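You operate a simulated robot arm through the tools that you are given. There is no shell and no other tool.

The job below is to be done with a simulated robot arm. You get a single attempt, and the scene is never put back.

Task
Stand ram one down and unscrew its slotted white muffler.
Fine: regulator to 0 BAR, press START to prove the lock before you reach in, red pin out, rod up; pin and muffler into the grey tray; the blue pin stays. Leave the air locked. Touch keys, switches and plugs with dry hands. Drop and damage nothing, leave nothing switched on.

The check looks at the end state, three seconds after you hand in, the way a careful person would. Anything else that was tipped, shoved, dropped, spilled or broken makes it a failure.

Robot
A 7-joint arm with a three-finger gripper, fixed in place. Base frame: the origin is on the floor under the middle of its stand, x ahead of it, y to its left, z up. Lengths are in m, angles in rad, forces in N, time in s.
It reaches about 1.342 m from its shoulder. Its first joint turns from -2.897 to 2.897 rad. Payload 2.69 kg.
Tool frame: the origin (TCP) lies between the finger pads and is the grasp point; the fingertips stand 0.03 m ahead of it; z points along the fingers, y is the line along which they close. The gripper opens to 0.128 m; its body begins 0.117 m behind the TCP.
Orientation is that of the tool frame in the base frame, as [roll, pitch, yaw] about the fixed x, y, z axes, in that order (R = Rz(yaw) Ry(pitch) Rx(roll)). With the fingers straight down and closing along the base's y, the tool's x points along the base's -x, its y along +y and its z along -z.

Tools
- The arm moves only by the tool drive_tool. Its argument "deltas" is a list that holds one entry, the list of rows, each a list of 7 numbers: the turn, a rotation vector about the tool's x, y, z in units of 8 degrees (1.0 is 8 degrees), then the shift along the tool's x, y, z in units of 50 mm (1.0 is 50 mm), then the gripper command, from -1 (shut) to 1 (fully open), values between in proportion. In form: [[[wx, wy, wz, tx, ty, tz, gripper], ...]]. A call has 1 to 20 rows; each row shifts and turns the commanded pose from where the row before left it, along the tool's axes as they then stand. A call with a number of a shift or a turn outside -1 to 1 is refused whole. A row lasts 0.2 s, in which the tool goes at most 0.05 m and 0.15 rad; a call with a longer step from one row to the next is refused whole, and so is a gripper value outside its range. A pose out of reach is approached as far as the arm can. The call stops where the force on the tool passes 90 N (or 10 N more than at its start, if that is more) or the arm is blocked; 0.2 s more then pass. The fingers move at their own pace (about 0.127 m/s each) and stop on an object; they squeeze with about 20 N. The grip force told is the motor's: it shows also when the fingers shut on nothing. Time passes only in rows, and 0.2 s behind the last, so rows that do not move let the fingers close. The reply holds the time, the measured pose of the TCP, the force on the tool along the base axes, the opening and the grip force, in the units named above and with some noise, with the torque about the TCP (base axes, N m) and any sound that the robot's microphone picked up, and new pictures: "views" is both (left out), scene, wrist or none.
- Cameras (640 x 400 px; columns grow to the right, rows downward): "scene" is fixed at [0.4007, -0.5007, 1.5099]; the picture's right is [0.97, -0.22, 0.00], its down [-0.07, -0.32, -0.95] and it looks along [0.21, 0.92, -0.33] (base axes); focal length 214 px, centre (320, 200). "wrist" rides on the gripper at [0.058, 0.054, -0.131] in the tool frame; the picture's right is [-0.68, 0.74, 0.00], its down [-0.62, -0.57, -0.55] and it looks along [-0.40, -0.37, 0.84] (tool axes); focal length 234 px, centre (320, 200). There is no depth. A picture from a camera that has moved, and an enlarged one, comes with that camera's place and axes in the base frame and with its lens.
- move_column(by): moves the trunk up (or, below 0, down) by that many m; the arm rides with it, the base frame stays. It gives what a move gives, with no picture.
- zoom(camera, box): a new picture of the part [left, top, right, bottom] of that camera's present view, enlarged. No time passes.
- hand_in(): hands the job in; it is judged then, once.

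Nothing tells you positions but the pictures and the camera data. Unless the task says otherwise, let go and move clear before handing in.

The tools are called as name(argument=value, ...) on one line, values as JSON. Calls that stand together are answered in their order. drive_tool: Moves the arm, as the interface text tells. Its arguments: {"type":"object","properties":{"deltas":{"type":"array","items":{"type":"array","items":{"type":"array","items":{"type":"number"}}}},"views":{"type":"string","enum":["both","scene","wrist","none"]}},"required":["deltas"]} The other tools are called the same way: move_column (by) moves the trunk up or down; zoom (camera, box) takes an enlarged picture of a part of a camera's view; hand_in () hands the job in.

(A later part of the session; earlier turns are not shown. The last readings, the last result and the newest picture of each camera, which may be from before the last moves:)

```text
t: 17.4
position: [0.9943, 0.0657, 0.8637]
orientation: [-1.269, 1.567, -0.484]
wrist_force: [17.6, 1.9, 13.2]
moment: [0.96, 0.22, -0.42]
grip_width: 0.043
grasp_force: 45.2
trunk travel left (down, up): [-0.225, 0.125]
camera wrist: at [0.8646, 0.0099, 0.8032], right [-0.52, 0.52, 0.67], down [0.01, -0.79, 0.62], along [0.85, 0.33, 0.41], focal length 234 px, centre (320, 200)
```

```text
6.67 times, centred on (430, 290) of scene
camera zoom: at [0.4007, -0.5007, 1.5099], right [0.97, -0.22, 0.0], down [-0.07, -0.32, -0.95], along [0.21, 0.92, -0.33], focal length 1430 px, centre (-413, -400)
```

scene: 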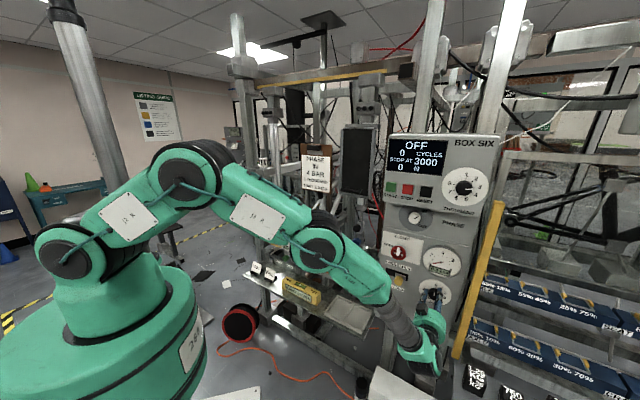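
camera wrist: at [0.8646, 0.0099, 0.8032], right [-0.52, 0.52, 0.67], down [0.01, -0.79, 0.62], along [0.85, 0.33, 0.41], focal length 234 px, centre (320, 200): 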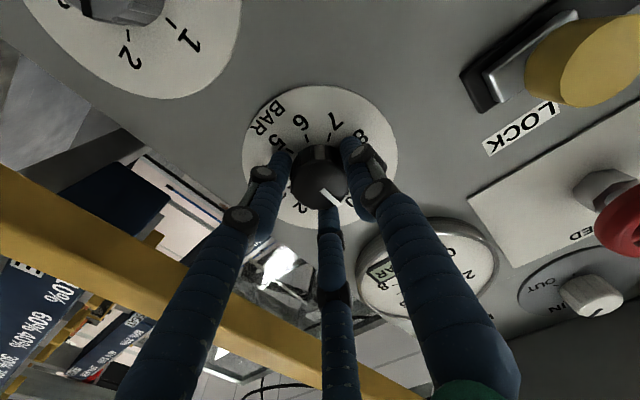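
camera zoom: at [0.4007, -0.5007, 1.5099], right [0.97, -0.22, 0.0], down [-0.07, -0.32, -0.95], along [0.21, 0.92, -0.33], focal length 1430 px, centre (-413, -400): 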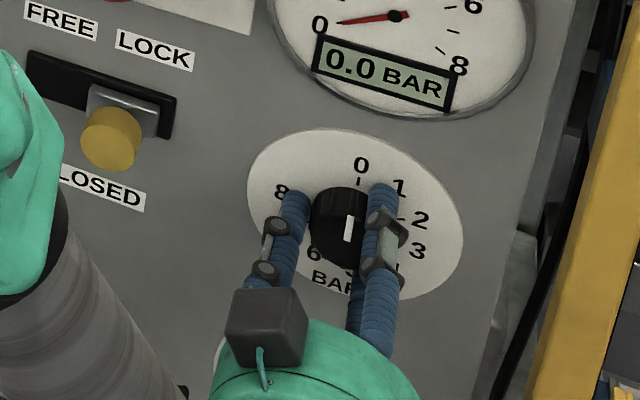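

The pointer now looks to be at 0. I release, back away and check.

drive_tool(deltas=[[[0, 0, 0, 0, 0, 0, 0.2], [0, 0, 0, 0, 0, 0, 0.2], [0, 0, 0, 0, 0, -0.5, 0.2], [0, 0, 0, 0, 0, -1, 0.2], [0, 0, 0, 0, 0, -1, 0.2], [0, 0, 0, 0, 0, -1, 0.2]]], views="both")

zoom(camera="scene", box=[400, 260, 460, 320])

zoom(camera="wrist", box=[240, 60, 400, 220])

```text
t: 18.8
position: [0.8709, -0.059, 0.8652]
orientation: [-1.435, 1.568, -0.651]
wrist_force: [1.2, 0.5, 0.1]
moment: [0.02, 0.02, 0.03]
grip_width: 0.0769
grasp_force: 0.1
trunk travel left (down, up): [-0.225, 0.125]
camera wrist: at [0.7407, -0.1142, 0.8035], right [-0.52, 0.52, 0.67], down [0.01, -0.79, 0.62], along [0.85, 0.33, 0.41], focal length 234 px, centre (320, 200)
```

scene: 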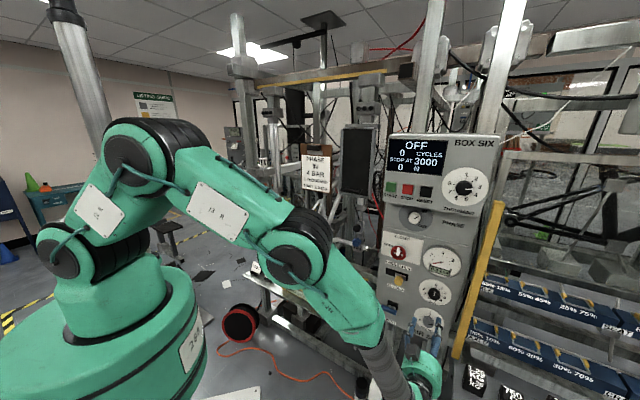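
wrist: 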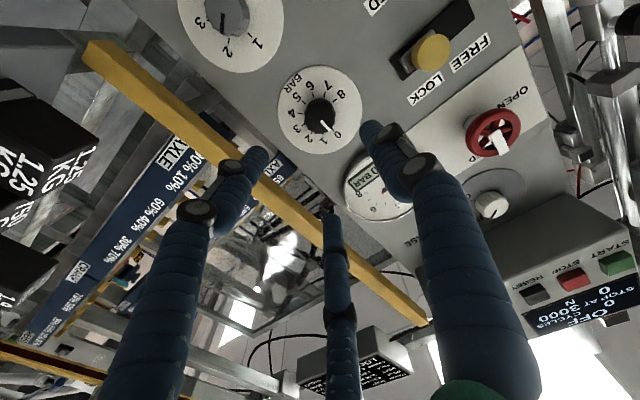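

```text
6.67 times, centred on (430, 290) of scene
camera zoom: at [0.4007, -0.5007, 1.5099], right [0.97, -0.22, 0.0], down [-0.07, -0.32, -0.95], along [0.21, 0.92, -0.33], focal length 1430 px, centre (-413, -400)
```

zoom: 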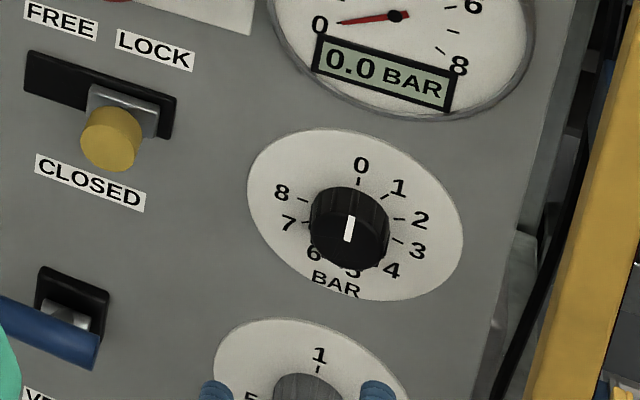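

```text
2.50 times, centred on (320, 140) of wrist
camera zoom: at [0.7407, -0.1142, 0.8035], right [-0.52, 0.52, 0.67], down [0.01, -0.79, 0.62], along [0.85, 0.33, 0.41], focal length 585 px, centre (320, 350)
```

zoom: 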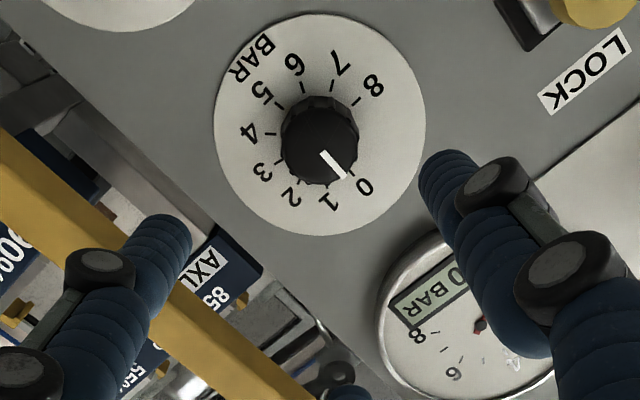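

The gauge reads 0.0 and the pointer looks to be at 0; one closer look to be sure it is square on the mark.

zoom(camera="wrist", box=[295, 85, 345, 145])

zoom(camera="scene", box=[422, 278, 448, 304])

```text
6.67 times, centred on (320, 115) of wrist
camera zoom: at [0.7407, -0.1142, 0.8035], right [-0.52, 0.52, 0.67], down [0.01, -0.79, 0.62], along [0.85, 0.33, 0.41], focal length 1561 px, centre (320, 767)
```

zoom: 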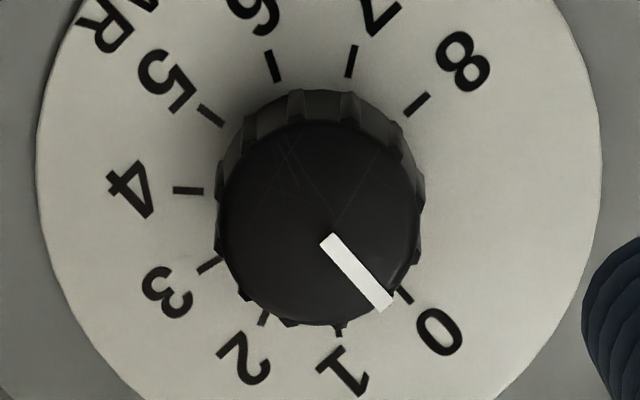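

```text
15.38 times, centred on (435, 291) of scene
camera zoom: at [0.4007, -0.5007, 1.5099], right [0.97, -0.22, 0.0], down [-0.07, -0.32, -0.95], along [0.21, 0.92, -0.33], focal length 3300 px, centre (-1449, -1200)
```

zoom: 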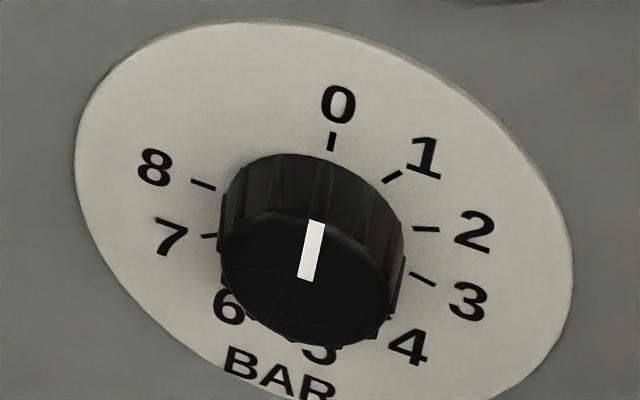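

The pointer sits on 0 to within a degree. Next I roll the hand back upright while closing the fingers, ready to press START.

drive_tool(deltas=[[[0, 0, 1, 0, 0, -0.3, 0.2], [0, 0, 1, 0, 0, -0.3, 0.2], [0, 0, 1, 0, 0, -0.3, 0], [0, 0, 1, 0, 0, -0.3, -0.2], [0, 0, 1, 0, 0, 0, -0.4], [0, 0, 1, 0, 0, 0, -0.6], [0, 0, 1, 0, 0, 0, -0.8], [0, 0, 1, 0, 0, 0, -1], [0, 0, 1, 0, 0, 0, -1], [0, 0, 1, 0, 0, 0, -1], [0, 0, 1, 0, 0, 0, -1], [0, 0, 1, 0, 0, 0, -1], [0, 0, 1, 0, 0, 0, -1], [0, 0, 1, 0, 0, 0, -1], [0, 0, 1, 0, 0, 0, -1], [0, 0, 1, 0, 0, 0, -1], [0, 0, 0.9, 0, 0, 0, -1]]], views="both")

```text
t: 22.4
position: [0.829, -0.1015, 0.8629]
orientation: [1.57, -0.787, 2.357]
wrist_force: [-0.6, -0.3, -0.2]
moment: [0.04, 0.0, -0.02]
grip_width: 0.0025
grasp_force: 20.0
trunk travel left (down, up): [-0.225, 0.125]
camera wrist: at [0.734, -0.192, 0.9407], right [0.71, -0.71, 0.04], down [-0.36, -0.41, -0.84], along [0.61, 0.58, -0.55], focal length 234 px, centre (320, 200)
```

scene: 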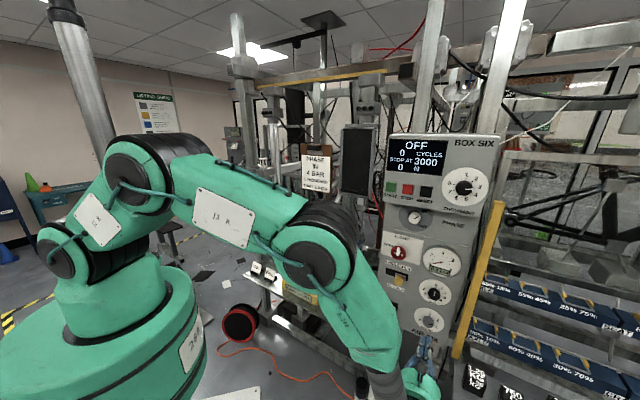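
wrist: 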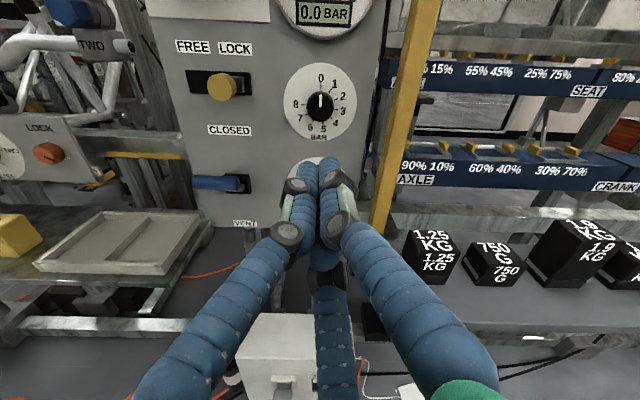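

Regulator reads 0 in the upright view. Now I move the closed fingers up to a standoff in front of START.

drive_tool(deltas=[[[0, 0, 0, 0.906, 0.344, 0, -1], [0, 0, 0, 0.906, 0.344, 0, -1], [0, 0, 0, 0.906, 0.344, 0, -1], [0, 0, 0, 0.906, 0.344, 0, -1], [0, 0, 0, 0.906, 0.344, 0, -1], [0, 0, 0, 0.906, 0.344, 0, -1], [0, 0, 0, 0.906, 0.344, 0, -1], [0, 0, 0, 0.906, 0.344, 0, -1], [0, 0, 0, 0.906, 0.344, 0.3, -1], [0, 0, 0, 0.906, 0.344, 0.3, -1]]], views="both")

zoom(camera="wrist", box=[240, 50, 400, 250])

```text
refused: row 9 steps farther than a row can; nothing moved
```

```text
2.00 times, centred on (320, 150) of wrist
camera zoom: at [0.734, -0.192, 0.9407], right [0.71, -0.71, 0.04], down [-0.36, -0.41, -0.84], along [0.61, 0.58, -0.55], focal length 468 px, centre (320, 300)
```

zoom: 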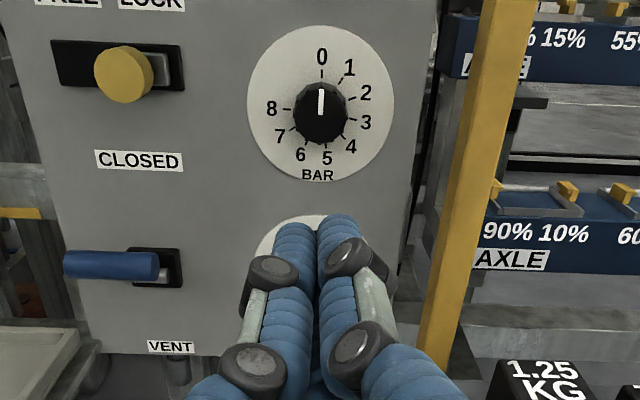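

The step was slightly too long, so nothing moved; the regulator pointer reads 0 clearly. I repeat the move with shorter rows.

drive_tool(deltas=[[[0, 0, 0, 0.906, 0.344, 0.07, -1], [0, 0, 0, 0.906, 0.344, 0.07, -1], [0, 0, 0, 0.906, 0.344, 0.07, -1], [0, 0, 0, 0.906, 0.344, 0.07, -1], [0, 0, 0, 0.906, 0.344, 0.07, -1], [0, 0, 0, 0.906, 0.344, 0.07, -1], [0, 0, 0, 0.906, 0.344, 0.07, -1], [0, 0, 0, 0.906, 0.344, 0.07, -1], [0, 0, 0, 0.906, 0.344, 0.07, -1], [0, 0, 0, 0.906, 0.344, 0.07, -1]]], views="both")

zoom(camera="wrist", box=[240, 50, 400, 250])

```text
t: 24.6
position: [0.7123, 0.0641, 1.3052]
orientation: [1.572, -0.787, 2.357]
wrist_force: [0.1, -0.2, 0.4]
moment: [-0.01, -0.03, -0.01]
grip_width: 0.0023
grasp_force: 20.2
trunk travel left (down, up): [-0.225, 0.125]
camera wrist: at [0.6181, -0.0266, 1.3823], right [0.71, -0.71, 0.04], down [-0.36, -0.41, -0.84], along [0.61, 0.58, -0.55], focal length 234 px, centre (320, 200)
```

scene: 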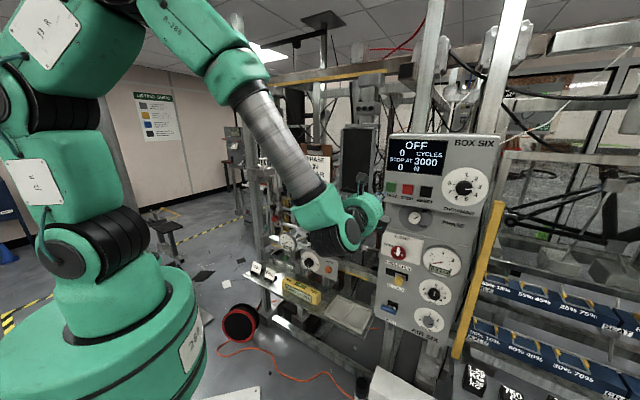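
wrist: 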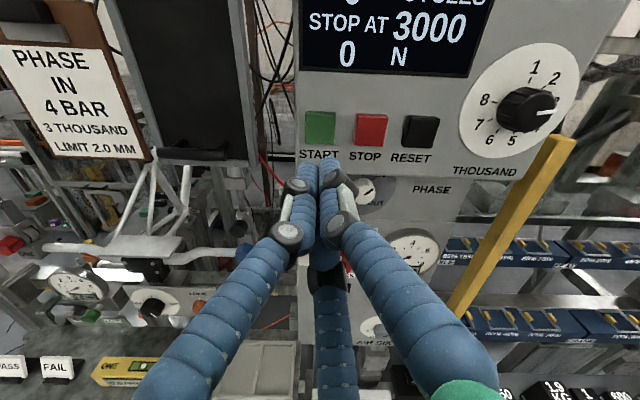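

```text
2.00 times, centred on (320, 150) of wrist
camera zoom: at [0.6181, -0.0266, 1.3823], right [0.71, -0.71, 0.04], down [-0.36, -0.41, -0.84], along [0.61, 0.58, -0.55], focal length 468 px, centre (320, 300)
```

zoom: 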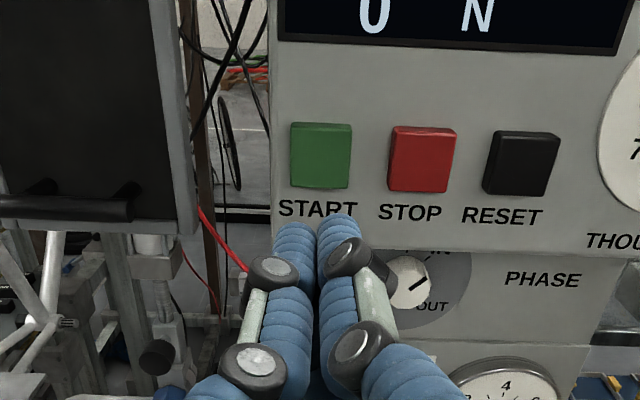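

START is straight ahead, about 9 cm beyond the fingertips and a few mm high. I advance most of the way first.

drive_tool(deltas=[[[0, 0, 0, 0.06, 0.06, 0.8, -1], [0, 0, 0, 0, 0, 0.6, -1], [0, 0, 0, 0, 0, 0.2, -1]]], views="both")

zoom(camera="wrist", box=[240, 90, 400, 250])

zoom(camera="scene", box=[360, 150, 440, 230])

```text
t: 25.4
position: [0.7709, 0.1198, 1.3097]
orientation: [1.57, -0.786, 2.359]
wrist_force: [0.2, 0.0, 0.5]
moment: [-0.01, -0.04, 0.0]
grip_width: 0.0023
grasp_force: 19.9
trunk travel left (down, up): [-0.225, 0.125]
camera wrist: at [0.6749, 0.0301, 1.3869], right [0.71, -0.71, 0.04], down [-0.36, -0.41, -0.84], along [0.61, 0.58, -0.55], focal length 234 px, centre (320, 200)
```

scene: 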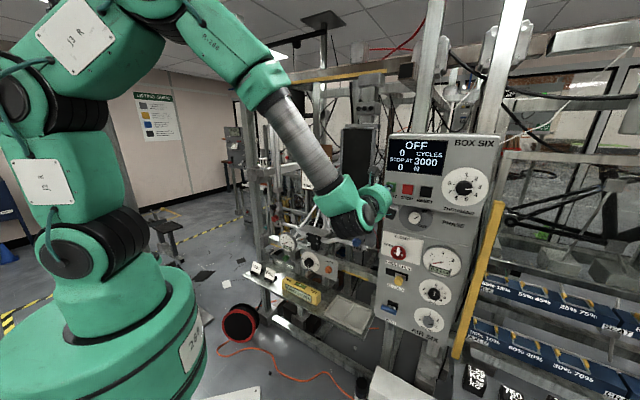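
wrist: 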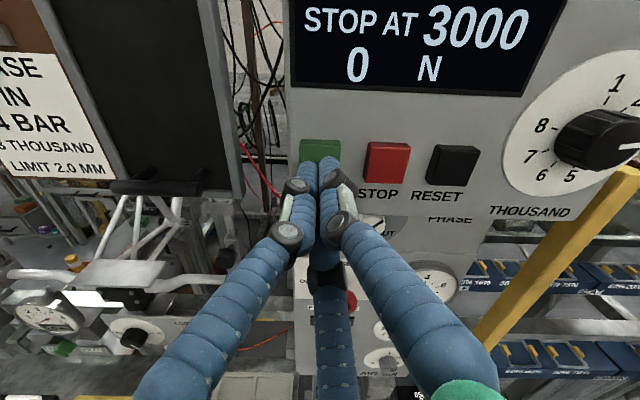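

```text
2.50 times, centred on (320, 170) of wrist
camera zoom: at [0.6749, 0.0301, 1.3869], right [0.71, -0.71, 0.04], down [-0.36, -0.41, -0.84], along [0.61, 0.58, -0.55], focal length 585 px, centre (320, 275)
```

zoom: 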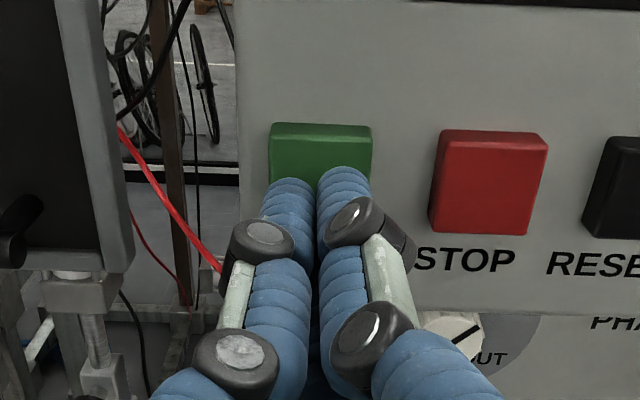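

```text
5.00 times, centred on (400, 190) of scene
camera zoom: at [0.4007, -0.5007, 1.5099], right [0.97, -0.22, 0.0], down [-0.07, -0.32, -0.95], along [0.21, 0.92, -0.33], focal length 1072 px, centre (-80, 250)
```

zoom: 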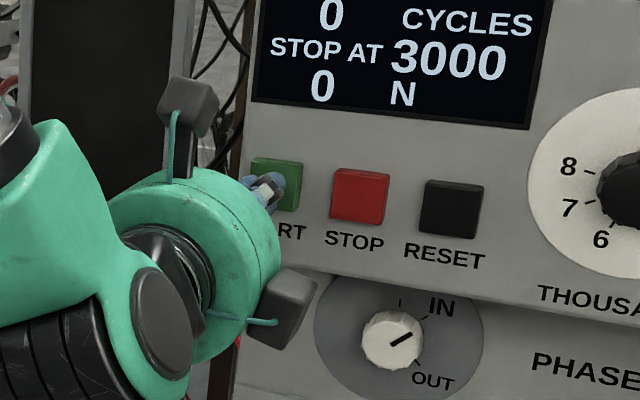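

The fingertips are centred on START, just short of it. I press in small 4 mm steps.

drive_tool(deltas=[[[0, 0, 0, 0, 0, 0.1, -1], [0, 0, 0, 0, 0, 0.1, -1]]], views="both")

zoom(camera="scene", box=[360, 130, 460, 230])

```text
t: 26.0
position: [0.7765, 0.1271, 1.3103]
orientation: [1.57, -0.785, 2.358]
wrist_force: [-0.4, 0.1, -0.2]
moment: [0.01, -0.05, 0.01]
grip_width: 0.0024
grasp_force: 20.3
trunk travel left (down, up): [-0.225, 0.125]
camera wrist: at [0.6818, 0.0369, 1.3871], right [0.71, -0.71, 0.04], down [-0.36, -0.41, -0.84], along [0.61, 0.58, -0.55], focal length 234 px, centre (320, 200)
```

scene: 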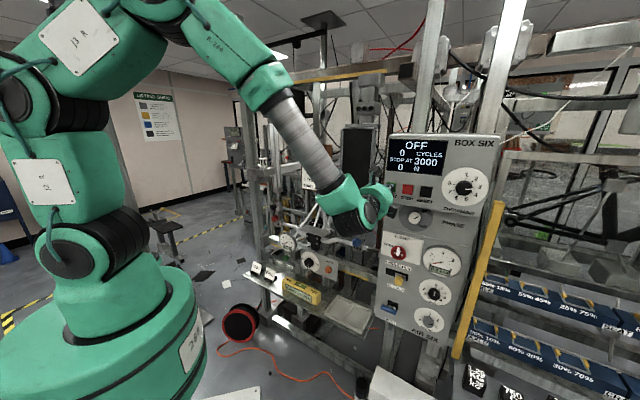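
wrist: 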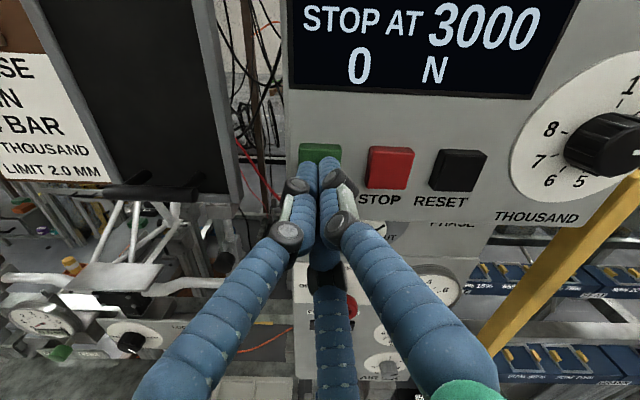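

```text
4.00 times, centred on (410, 180) of scene
camera zoom: at [0.4007, -0.5007, 1.5099], right [0.97, -0.22, 0.0], down [-0.07, -0.32, -0.95], along [0.21, 0.92, -0.33], focal length 858 px, centre (-40, 280)
```

zoom: 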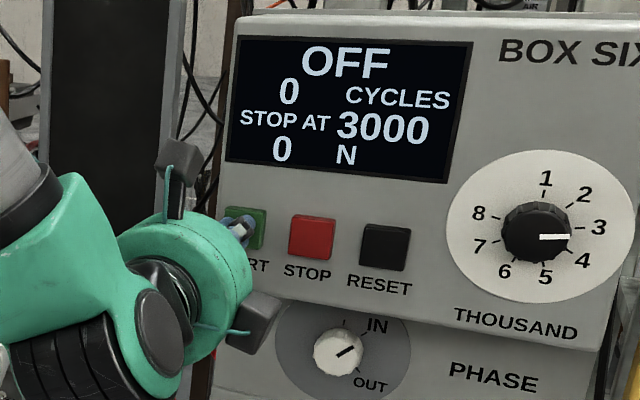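

No contact yet, display still OFF. I keep stepping in.

drive_tool(deltas=[[[0, 0, 0, 0, 0, 0.1, -1], [0, 0, 0, 0, 0, 0.1, -1]]], views="scene")

zoom(camera="scene", box=[360, 130, 460, 230])

```text
t: 26.6
position: [0.7843, 0.1355, 1.3099]
orientation: [1.567, -0.785, 2.357]
wrist_force: [0.9, 0.4, 0.1]
moment: [0.01, -0.03, 0.01]
grip_width: 0.0023
grasp_force: 20.1
trunk travel left (down, up): [-0.225, 0.125]
```

scene: 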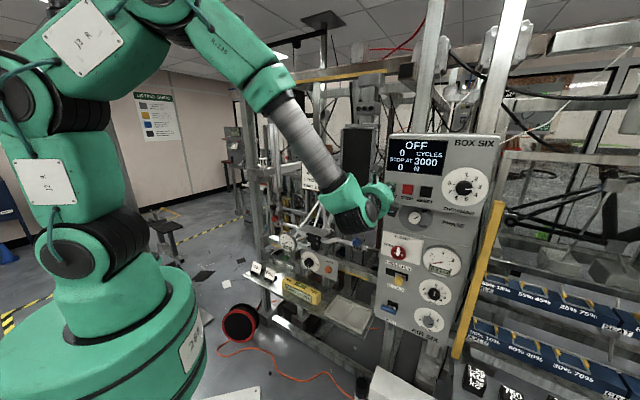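

```text
4.00 times, centred on (410, 180) of scene
camera zoom: at [0.4007, -0.5007, 1.5099], right [0.97, -0.22, 0.0], down [-0.07, -0.32, -0.95], along [0.21, 0.92, -0.33], focal length 858 px, centre (-40, 280)
```

zoom: 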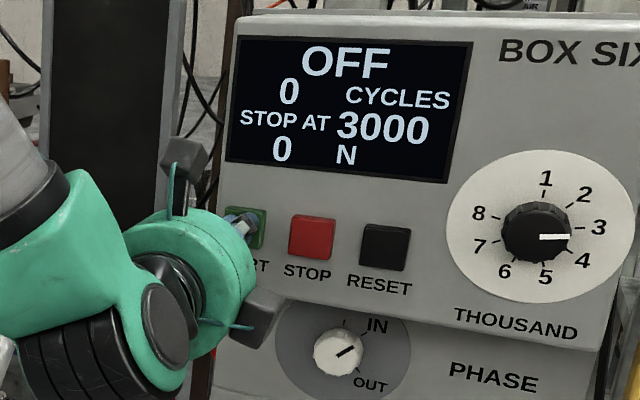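

Still no contact; two more small steps.

drive_tool(deltas=[[[0, 0, 0, 0, 0, 0.08, -1], [0, 0, 0, 0, 0, 0.08, -1]]], views="both")

zoom(camera="scene", box=[360, 130, 460, 230])

```text
t: 27.2
position: [0.7888, 0.1388, 1.3102]
orientation: [1.569, -0.785, 2.359]
wrist_force: [-6.1, -3.3, -0.7]
moment: [-0.03, -0.02, 0.03]
grip_width: 0.006
grasp_force: 31.2
trunk travel left (down, up): [-0.225, 0.125]
heard: click
camera wrist: at [0.6937, 0.0489, 1.3871], right [0.71, -0.71, 0.04], down [-0.36, -0.41, -0.84], along [0.61, 0.58, -0.55], focal length 234 px, centre (320, 200)
```

scene: 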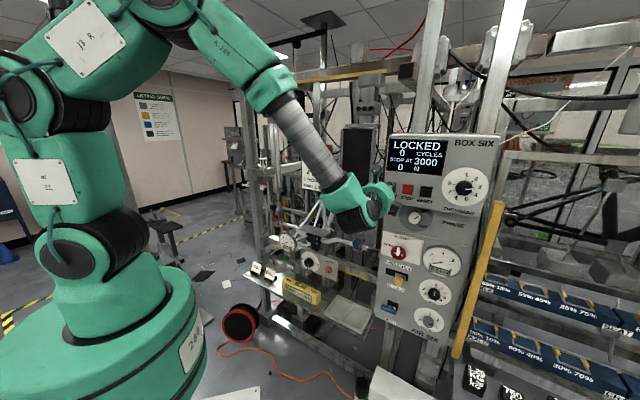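
wrist: 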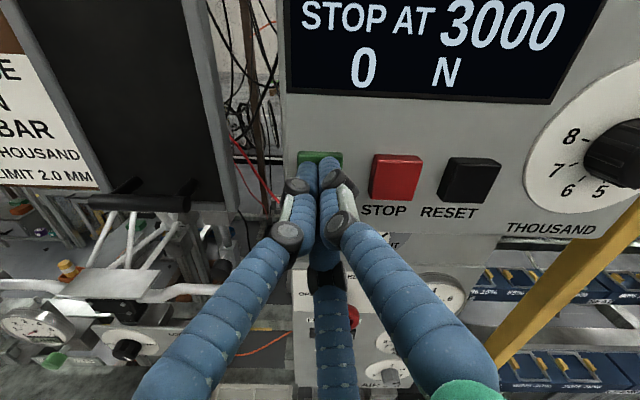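

```text
4.00 times, centred on (410, 180) of scene
camera zoom: at [0.4007, -0.5007, 1.5099], right [0.97, -0.22, 0.0], down [-0.07, -0.32, -0.95], along [0.21, 0.92, -0.33], focal length 858 px, centre (-40, 280)
```

zoom: 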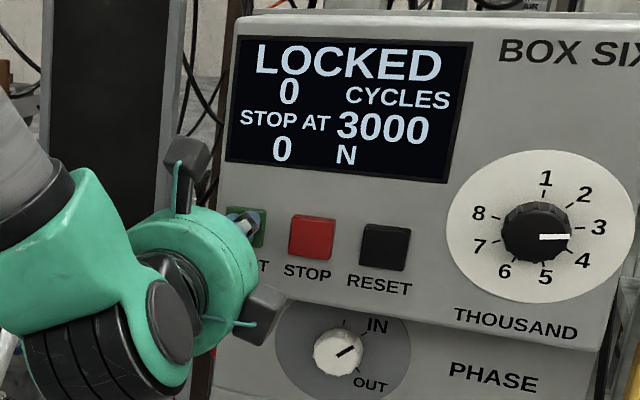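

START clicked and the display reads LOCKED, so the lock is proven. I back straight off and see what the display does.

drive_tool(deltas=[[[0, 0, 0, 0, 0, -0.4, -1], [0, 0, 0, 0, 0, -1, -1], [0, 0, 0, 0, 0, -1, -1], [0, 0, 0, 0, 0, -1, -1], [0, 0, 0, 0, 0, -1, -1]]], views="both")

zoom(camera="scene", box=[360, 130, 460, 230])

```text
t: 28.4
position: [0.6311, -0.0139, 1.31]
orientation: [1.571, -0.785, 2.358]
wrist_force: [0.5, 0.6, -0.4]
moment: [-0.02, -0.02, -0.02]
grip_width: 0.0022
grasp_force: 31.8
trunk travel left (down, up): [-0.225, 0.125]
camera wrist: at [0.5368, -0.1054, 1.3876], right [0.71, -0.71, 0.04], down [-0.36, -0.41, -0.84], along [0.61, 0.58, -0.55], focal length 234 px, centre (320, 200)
```

scene: 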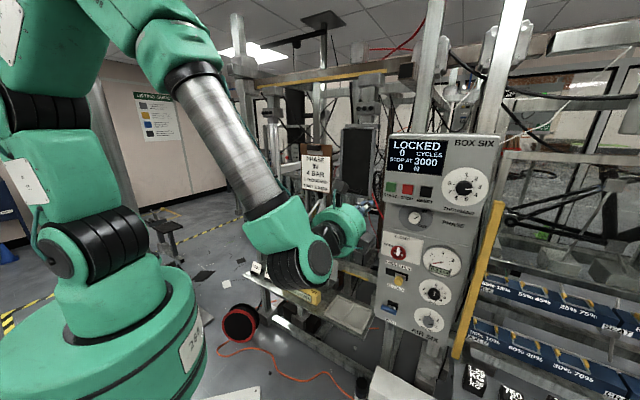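
wrist: 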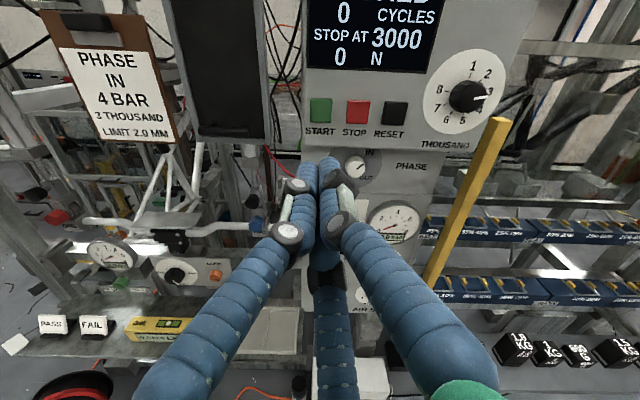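

```text
4.00 times, centred on (410, 180) of scene
camera zoom: at [0.4007, -0.5007, 1.5099], right [0.97, -0.22, 0.0], down [-0.07, -0.32, -0.95], along [0.21, 0.92, -0.33], focal length 858 px, centre (-40, 280)
```

zoom: 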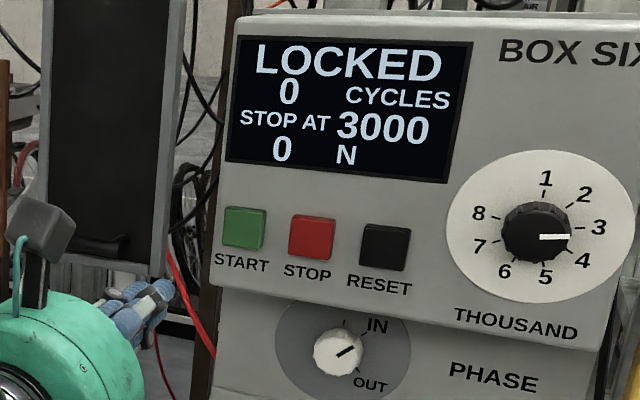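

The panel is done: regulator at 0, lock proven (the display still shows LOCKED; I'll see if it clears). I place the red pin head at about (0.40, 0.74, 0.97), so I move left along the rig, staying well in front of the clipboard, to look at ram one.

drive_tool(deltas=[[[0, 0, 0, 0.501, -0.824, 0.177, -1], [0, 0, 0, 0.501, -0.824, 0.177, -1], [0, 0, 0, 0.501, -0.824, 0.177, -1], [0, 0, 0, 0.501, -0.824, 0.177, -1], [0, 0, 0, 0.501, -0.824, 0.177, -1], [0, 0, 0, 0.501, -0.824, 0.177, -1], [0, 0, 0, 0.501, -0.824, 0.177, -1]]], views="both")

```text
t: 30.0
position: [0.4445, 0.2584, 1.2328]
orientation: [1.569, -0.786, 2.359]
wrist_force: [0.9, 0.0, 1.1]
moment: [0.01, -0.01, 0.0]
grip_width: 0.002
grasp_force: 30.7
trunk travel left (down, up): [-0.225, 0.125]
camera wrist: at [0.3494, 0.1688, 1.309], right [0.71, -0.71, 0.04], down [-0.36, -0.41, -0.84], along [0.61, 0.57, -0.55], focal length 234 px, centre (320, 200)
```

scene: 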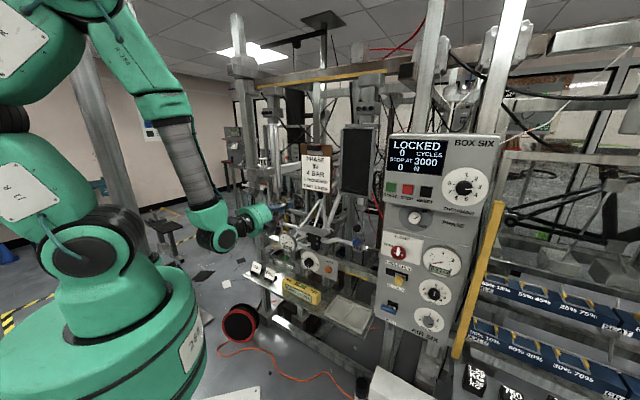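
wrist: 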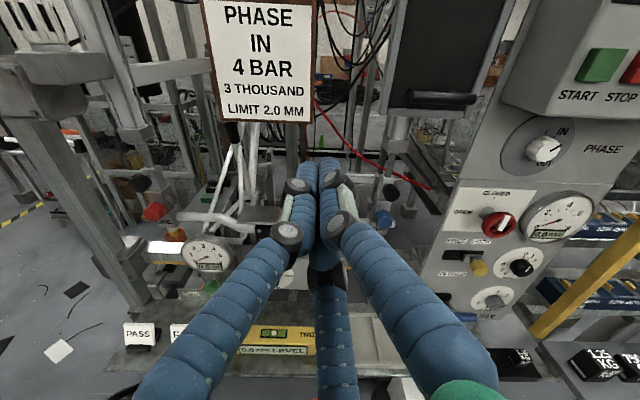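

The red pin, black rod knob and, top left, the slotted white muffler are now in the wrist view. I enlarge that area.

zoom(camera="wrist", box=[0, 0, 120, 120])

zoom(camera="wrist", box=[80, 120, 230, 280])

zoom(camera="scene", box=[240, 100, 300, 160])

```text
3.33 times, centred on (60, 60) of wrist
camera zoom: at [0.3494, 0.1688, 1.309], right [0.71, -0.71, 0.04], down [-0.36, -0.41, -0.84], along [0.61, 0.57, -0.55], focal length 781 px, centre (1187, 667)
```

zoom: 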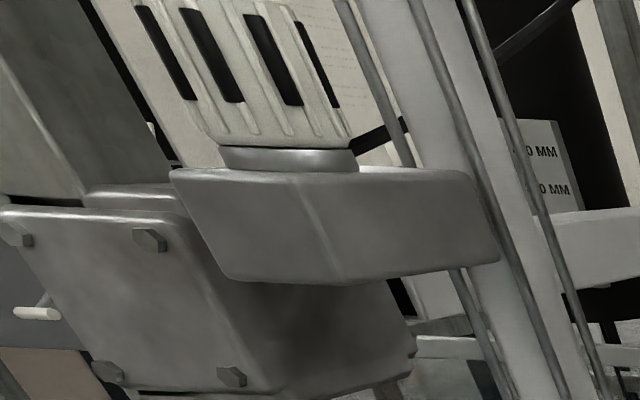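

```text
2.50 times, centred on (155, 200) of wrist
camera zoom: at [0.3494, 0.1688, 1.309], right [0.71, -0.71, 0.04], down [-0.36, -0.41, -0.84], along [0.61, 0.57, -0.55], focal length 585 px, centre (732, 200)
```

zoom: 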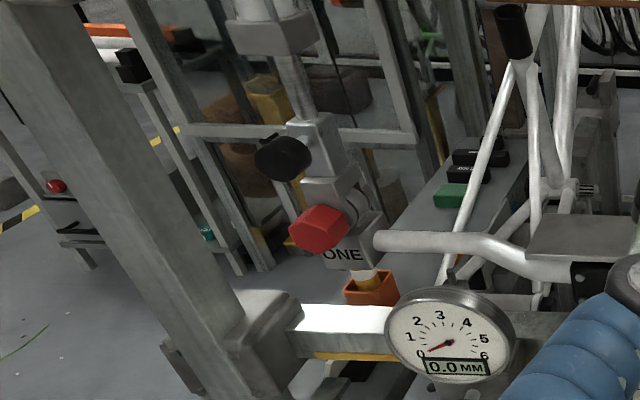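

```text
6.67 times, centred on (270, 130) of scene
camera zoom: at [0.4007, -0.5007, 1.5099], right [0.97, -0.22, 0.0], down [-0.07, -0.32, -0.95], along [0.21, 0.92, -0.33], focal length 1430 px, centre (653, 667)
```

zoom: 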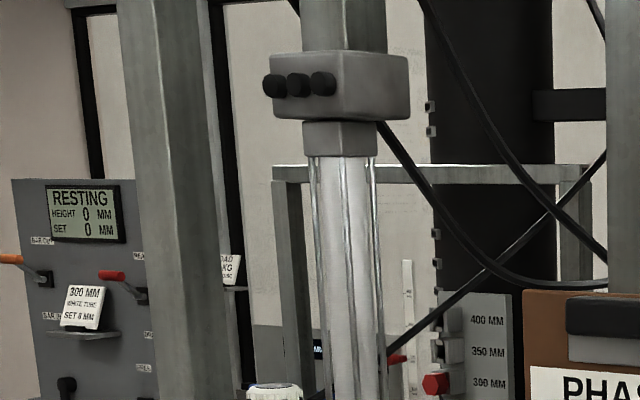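

Ram one's rod axis is near (0.43, 0.79), its pin head near (0.40, 0.74, 0.97), and the muffler base near (0.36, 0.755, 1.29). I move to a standoff in front of the red pin and open the fingers.

drive_tool(deltas=[[[0, 0, 0, 0.267, -0.896, 0.178, -1], [0, 0, 0, 0.267, -0.896, 0.178, -1], [0, 0, 0, 0.267, -0.896, 0.178, -1], [0, 0, 0, 0.267, -0.896, 0.178, -1], [0, 0, 0, 0.267, -0.896, 0.178, -0.6], [0, 0, 0, 0.267, -0.896, 0.178, -0.2], [0, 0, 0, 0.267, -0.896, 0.178, 0.2], [0, 0, 0, 0.267, -0.896, 0.178, 0.3], [0, 0, 0, 0.267, -0.896, 0.178, 0.3]]], views="both")

zoom(camera="wrist", box=[220, 20, 420, 180])

```text
t: 32.0
position: [0.4158, 0.3035, 1.2038]
orientation: [1.569, -0.785, 2.361]
wrist_force: [0.8, 0.7, -0.5]
moment: [0.02, 0.01, 0.02]
grip_width: 0.083
grasp_force: 0.1
out of reach, approached as far as the arm can: row 2, 3, 4, 5, 6, 7, 8, 9
trunk travel left (down, up): [-0.225, 0.125]
camera wrist: at [0.3215, 0.2128, 1.2806], right [0.71, -0.71, 0.04], down [-0.36, -0.41, -0.84], along [0.61, 0.58, -0.55], focal length 234 px, centre (320, 200)
```

scene: 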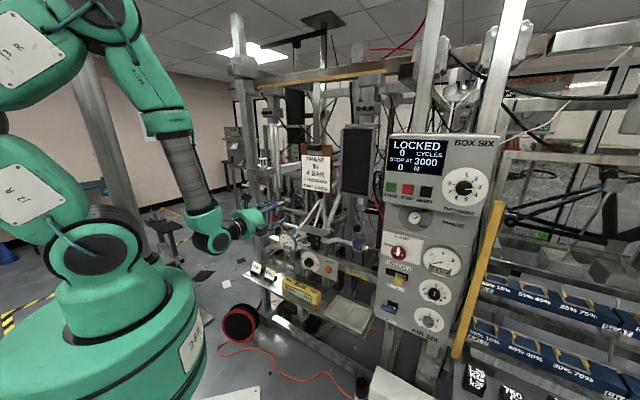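
wrist: 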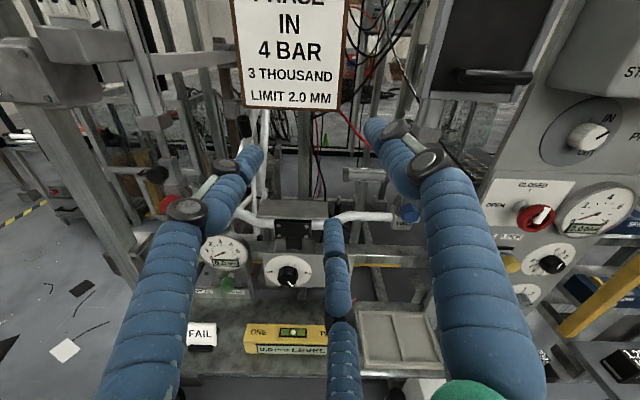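

```text
2.50 times, centred on (320, 100) of wrist
camera zoom: at [0.3215, 0.2128, 1.2806], right [0.71, -0.71, 0.04], down [-0.36, -0.41, -0.84], along [0.61, 0.58, -0.55], focal length 585 px, centre (320, 450)
```

zoom: 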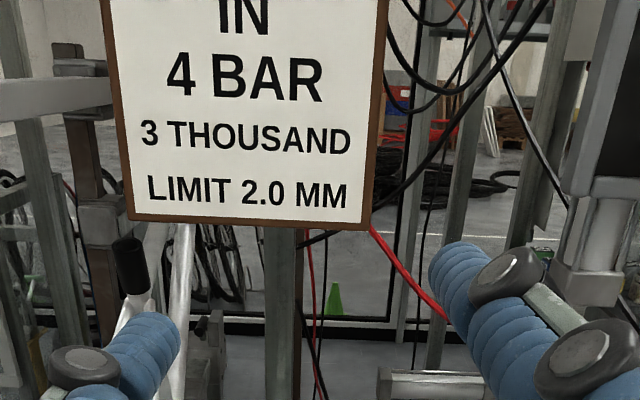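

The arm cannot fold close enough to reach that standoff; it stopped short, at (0.416, 0.304, 1.204). I check with a null row whether the commanded pose was kept, before planning a path nearer to the rig.

drive_tool(deltas=[[[0, 0, 0, 0, 0, 0, 0.3]]], views="none")

```text
t: 32.4
position: [0.4179, 0.3036, 1.2038]
orientation: [1.569, -0.785, 2.361]
wrist_force: [0.8, -0.3, -0.4]
moment: [0.0, -0.01, -0.02]
grip_width: 0.0835
grasp_force: 0.1
trunk travel left (down, up): [-0.225, 0.125]
```

Each call starts from the actual pose. I go down and forward first, then left at a depth nearer to the rig.

drive_tool(deltas=[[[0, 0, 0, -0.6, -0.6, 0.5, 0.2], [0, 0, 0, -0.6, -0.6, 0.5, 0.2], [0, 0, 0, -0.6, -0.6, 0.5, 0.2], [0, 0, 0, -0.6, -0.6, 0.5, 0.2], [0, 0, 0, 0.646, -0.646, 0.086, 0.2], [0, 0, 0, 0.646, -0.646, 0.086, 0.2], [0, 0, 0, 0.646, -0.646, 0.086, 0.2]]], views="both")

```text
t: 34.0
position: [0.4304, 0.3189, 1.0917]
orientation: [1.569, -0.785, 2.372]
wrist_force: [-1.3, -0.8, -0.8]
moment: [-0.04, 0.0, -0.05]
grip_width: 0.0768
grasp_force: 0.0
out of reach, approached as far as the arm can: row 1, 2, 3, 4, 5, 6, 7
trunk travel left (down, up): [-0.225, 0.125]
camera wrist: at [0.3373, 0.2268, 1.1686], right [0.72, -0.7, 0.04], down [-0.36, -0.42, -0.84], along [0.6, 0.58, -0.55], focal length 234 px, centre (320, 200)
```

scene: 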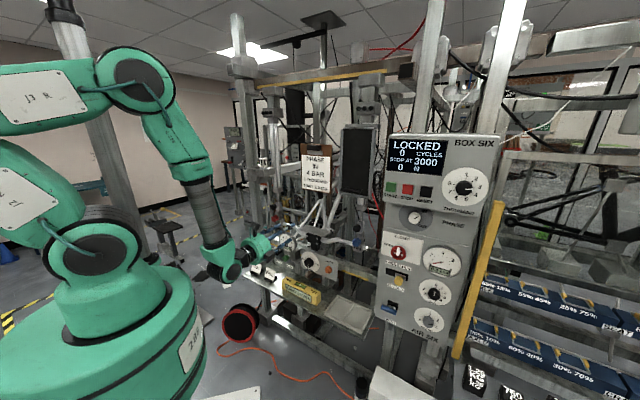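
wrist: 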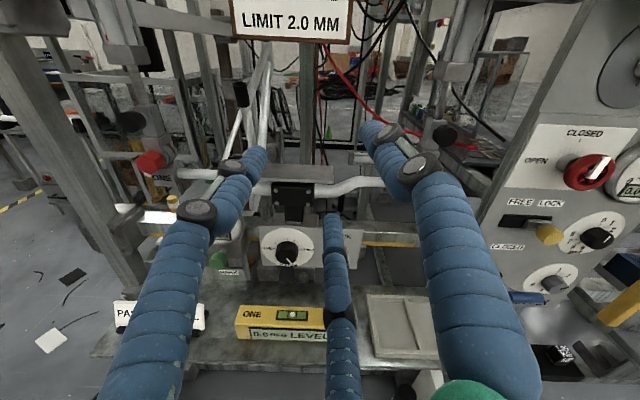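

The limit is the wrist bend: with the forearm coming down steeply, a level hand this close to the base is out of range. Lowering the trunk flattens the forearm, and the space below the hand is clear (the tray and shelf are at about z = 0.6), so I lower it.

move_column(by=-0.1)

```text
t: 35.3
position: [0.4323, 0.3185, 0.9913]
orientation: [1.571, -0.786, 2.372]
wrist_force: [0.0, 0.1, -1.1]
moment: [0.01, -0.02, 0.02]
grip_width: 0.0768
grasp_force: 0.0
trunk travel left (down, up): [-0.125, 0.225]
```

move_column(by=-0.1)

drive_tool(deltas=[[[0, 0, 0, 0, 0, 0, 0.2]]], views="both")

```text
t: 36.7
position: [0.4326, 0.3191, 0.8911]
orientation: [1.568, -0.785, 2.374]
wrist_force: [-0.1, 0.4, 0.6]
moment: [0.04, 0.04, -0.02]
grip_width: 0.0769
grasp_force: 0.1
trunk travel left (down, up): [-0.025, 0.325]
```

```text
t: 37.1
position: [0.4333, 0.3192, 0.8907]
orientation: [1.569, -0.785, 2.373]
wrist_force: [0.1, -1.2, 0.0]
moment: [-0.01, 0.0, 0.03]
grip_width: 0.0767
grasp_force: 0.0
trunk travel left (down, up): [-0.025, 0.325]
camera wrist: at [0.3385, 0.2274, 0.9683], right [0.72, -0.7, 0.04], down [-0.36, -0.42, -0.84], along [0.6, 0.58, -0.55], focal length 234 px, centre (320, 200)
```

scene: 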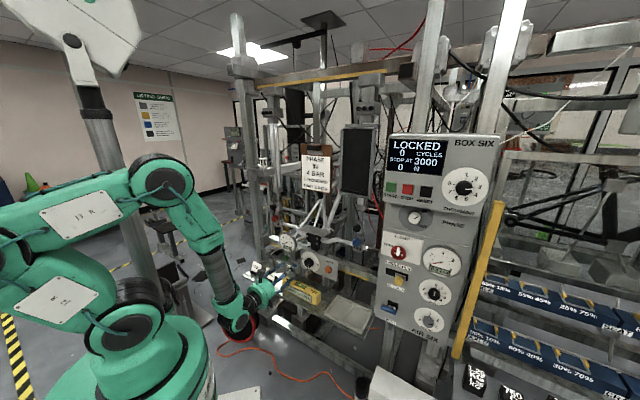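
wrist: 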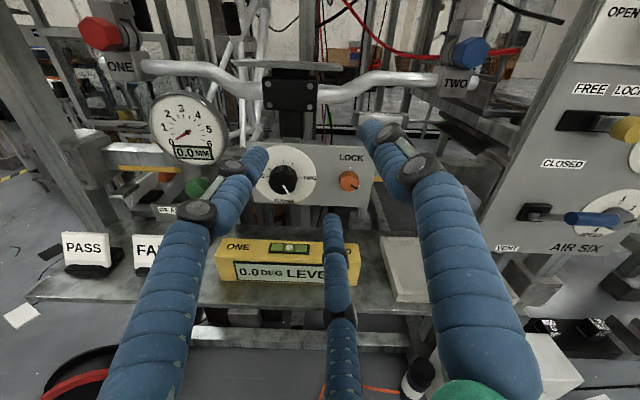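

The trunk is down and the red pin is up and to the left in view. I move up and left toward it, keeping the tips around d = 0.63, clear of the dial gauge and handlebar.

drive_tool(deltas=[[[-0.086, -0.086, 0, 0.814, -0.479, 0.2, 0.2], [0, 0, 0, 0.814, -0.479, 0.2, 0.2], [0, 0, 0, 0.814, -0.479, 0.2, 0.2], [0, 0, 0, 0.814, -0.479, 0.2, 0.2]]], views="both")

```text
t: 38.1
position: [0.432, 0.3171, 0.9008]
orientation: [1.571, -0.786, 2.365]
wrist_force: [0.7, -0.4, 0.3]
moment: [0.0, -0.03, -0.02]
grip_width: 0.0769
grasp_force: 0.0
out of reach, approached as far as the arm can: row 1, 2, 3, 4
trunk travel left (down, up): [-0.025, 0.325]
camera wrist: at [0.3368, 0.2255, 0.9776], right [0.71, -0.7, 0.04], down [-0.36, -0.42, -0.83], along [0.6, 0.58, -0.55], focal length 234 px, centre (320, 200)
```

scene: 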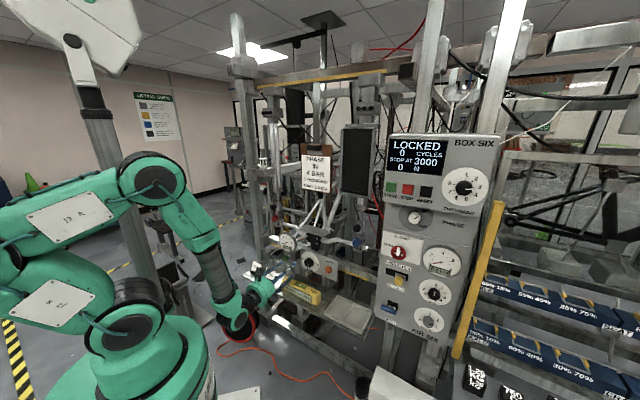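
wrist: 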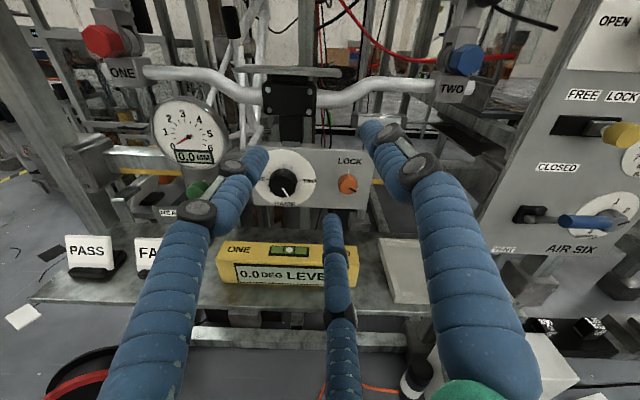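

The hand is stuck in a too-folded arm posture. I test a straight move forward, away from the base, where there is free space up to the plate at about d = 0.8.

drive_tool(deltas=[[[0, 0, 0, 0, 0, 0.8, 0.2], [0, 0, 0, 0, 0, 0.8, 0.2]]], views="none")

```text
t: 38.7
position: [0.4957, 0.3505, 0.8965]
orientation: [1.568, -0.786, 2.36]
wrist_force: [-0.3, -1.3, 0.1]
moment: [-0.06, 0.05, -0.02]
grip_width: 0.0766
grasp_force: 0.1
out of reach, approached as far as the arm can: row 1, 2
trunk travel left (down, up): [-0.025, 0.325]
```

The limit is a wrist joint: in this arm posture the hand can't swing further left while pointing at the rig. I'll back off, turn the hand to point down, re-roll it there, and come to ram one from that posture.

drive_tool(deltas=[[[0, 0, 0, 0.141, 0.707, -0.4, 0.2], [0, 0, 0, 0.141, 0.707, -0.4, 0.2], [0, 0, 0, 0.141, 0.707, -0.4, 0.2], [0, 0, 0, 0.141, 0.707, -0.4, 0.2], [0, 0, 0, 0.141, 0.707, -0.4, 0.2]]], views="none")

drive_tool(deltas=[[[0.707, -0.707, 0, 0, 0, 0, 0.2], [0.707, -0.707, 0, 0, 0, 0, 0.2], [0.707, -0.707, 0, 0, 0, 0, 0.2], [0.707, -0.707, 0, 0, 0, 0, 0.2], [0.707, -0.707, 0, 0, 0, 0, 0.2], [0.707, -0.707, 0, 0, 0, 0, 0.2], [0.707, -0.707, 0, 0, 0, 0, 0.2], [0.707, -0.707, 0, 0, 0, 0, 0.2], [0.707, -0.707, 0, 0, 0, 0, 0.2], [0.707, -0.707, 0, 0, 0, 0, 0.2], [0.707, -0.707, 0, 0, 0, 0, 0.2], [0.177, -0.177, 0, 0, 0, 0, 0.2]]], views="both")

```text
t: 39.9
position: [0.4958, 0.2105, 1.0479]
orientation: [1.571, -0.786, 2.355]
wrist_force: [0.8, -0.1, -0.6]
moment: [0.02, 0.0, 0.0]
grip_width: 0.0767
grasp_force: 0.0
trunk travel left (down, up): [-0.025, 0.325]
```

```text
t: 42.5
position: [0.495, 0.2094, 1.0469]
orientation: [-3.14, 0.001, 1.569]
wrist_force: [-0.3, 0.6, -0.5]
moment: [0.02, 0.02, 0.0]
grip_width: 0.0765
grasp_force: 0.1
trunk travel left (down, up): [-0.025, 0.325]
camera wrist: at [0.5484, 0.2673, 1.1748], right [0.73, -0.68, 0.0], down [-0.57, -0.61, 0.55], along [-0.37, -0.41, -0.83], focal length 234 px, centre (320, 200)
```

scene: 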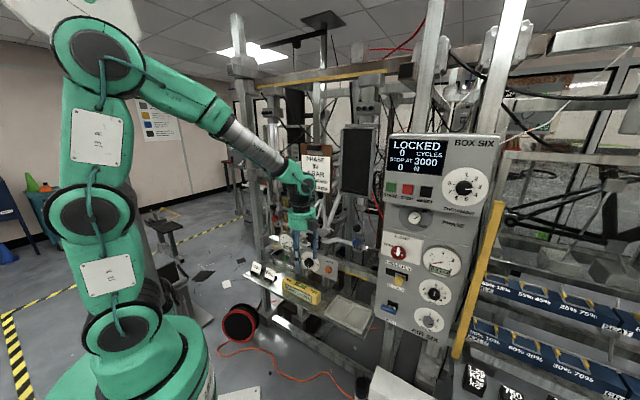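
wrist: 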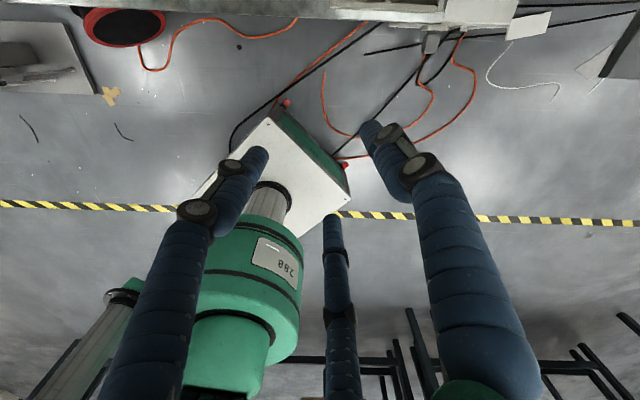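

The hand now points straight down. I roll it half a turn so the wrist camera looks toward the rig.

drive_tool(deltas=[[[0, 0, -1, 0, 0, 0, 0.2], [0, 0, -1, 0, 0, 0, 0.2], [0, 0, -1, 0, 0, 0, 0.2], [0, 0, -1, 0, 0, 0, 0.2], [0, 0, -1, 0, 0, 0, 0.2], [0, 0, -1, 0, 0, 0, 0.2], [0, 0, -1, 0, 0, 0, 0.2], [0, 0, -1, 0, 0, 0, 0.2], [0, 0, -1, 0, 0, 0, 0.2], [0, 0, -1, 0, 0, 0, 0.2], [0, 0, -1, 0, 0, 0, 0.2], [0, 0, -0.25, 0, 0, 0, 0.2]]], views="none")

drive_tool(deltas=[[[0, 0, -1, 0, 0, 0, 0.2], [0, 0, -1, 0, 0, 0, 0.2], [0, 0, -1, 0, 0, 0, 0.2], [0, 0, -1, 0, 0, 0, 0.2], [0, 0, -1, 0, 0, 0, 0.2], [0, 0, -1, 0, 0, 0, 0.2], [0, 0, -1, 0, 0, 0, 0.2], [0, 0, -1, 0, 0, 0, 0.2], [0, 0, -1, 0, 0, 0, 0.2], [0, 0, -1, 0, 0, 0, 0.2], [0, 0, -1, 0, 0, 0, 0.2], [0, 0, -0.25, 0, 0, 0, 0.2]]], views="both")

```text
t: 45.1
position: [0.4938, 0.2084, 1.0452]
orientation: [3.14, 0.0, 3.141]
wrist_force: [-0.3, 0.0, -1.1]
moment: [0.0, 0.0, 0.0]
grip_width: 0.0771
grasp_force: 0.2
trunk travel left (down, up): [-0.025, 0.325]
```

```text
t: 47.7
position: [0.4946, 0.2093, 1.0454]
orientation: [-3.141, -0.002, -1.571]
wrist_force: [-0.5, 0.3, 0.1]
moment: [0.01, -0.01, -0.02]
grip_width: 0.0766
grasp_force: 0.0
trunk travel left (down, up): [-0.025, 0.325]
camera wrist: at [0.4407, 0.1502, 1.1756], right [-0.74, 0.68, 0.0], down [0.57, 0.62, 0.55], along [0.37, 0.4, -0.84], focal length 234 px, centre (320, 200)
```

scene: 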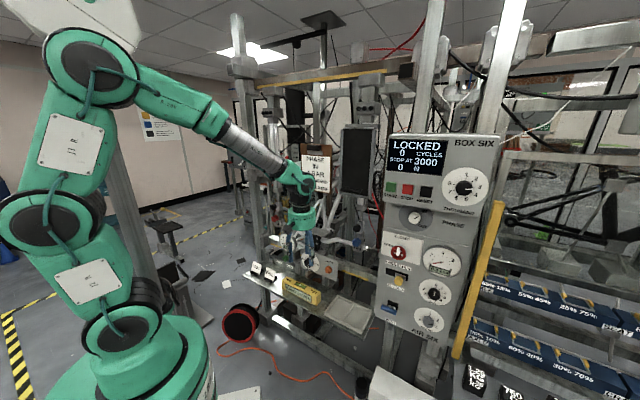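
wrist: 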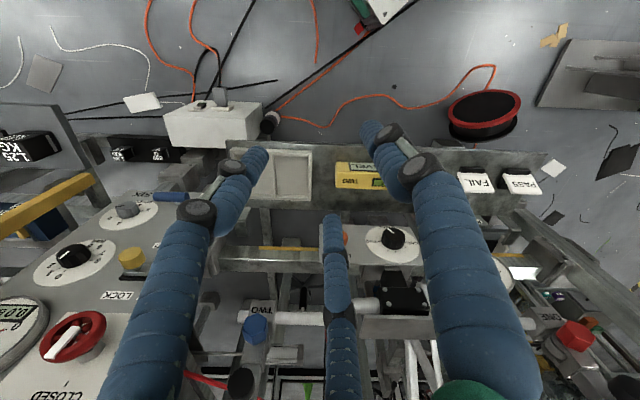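

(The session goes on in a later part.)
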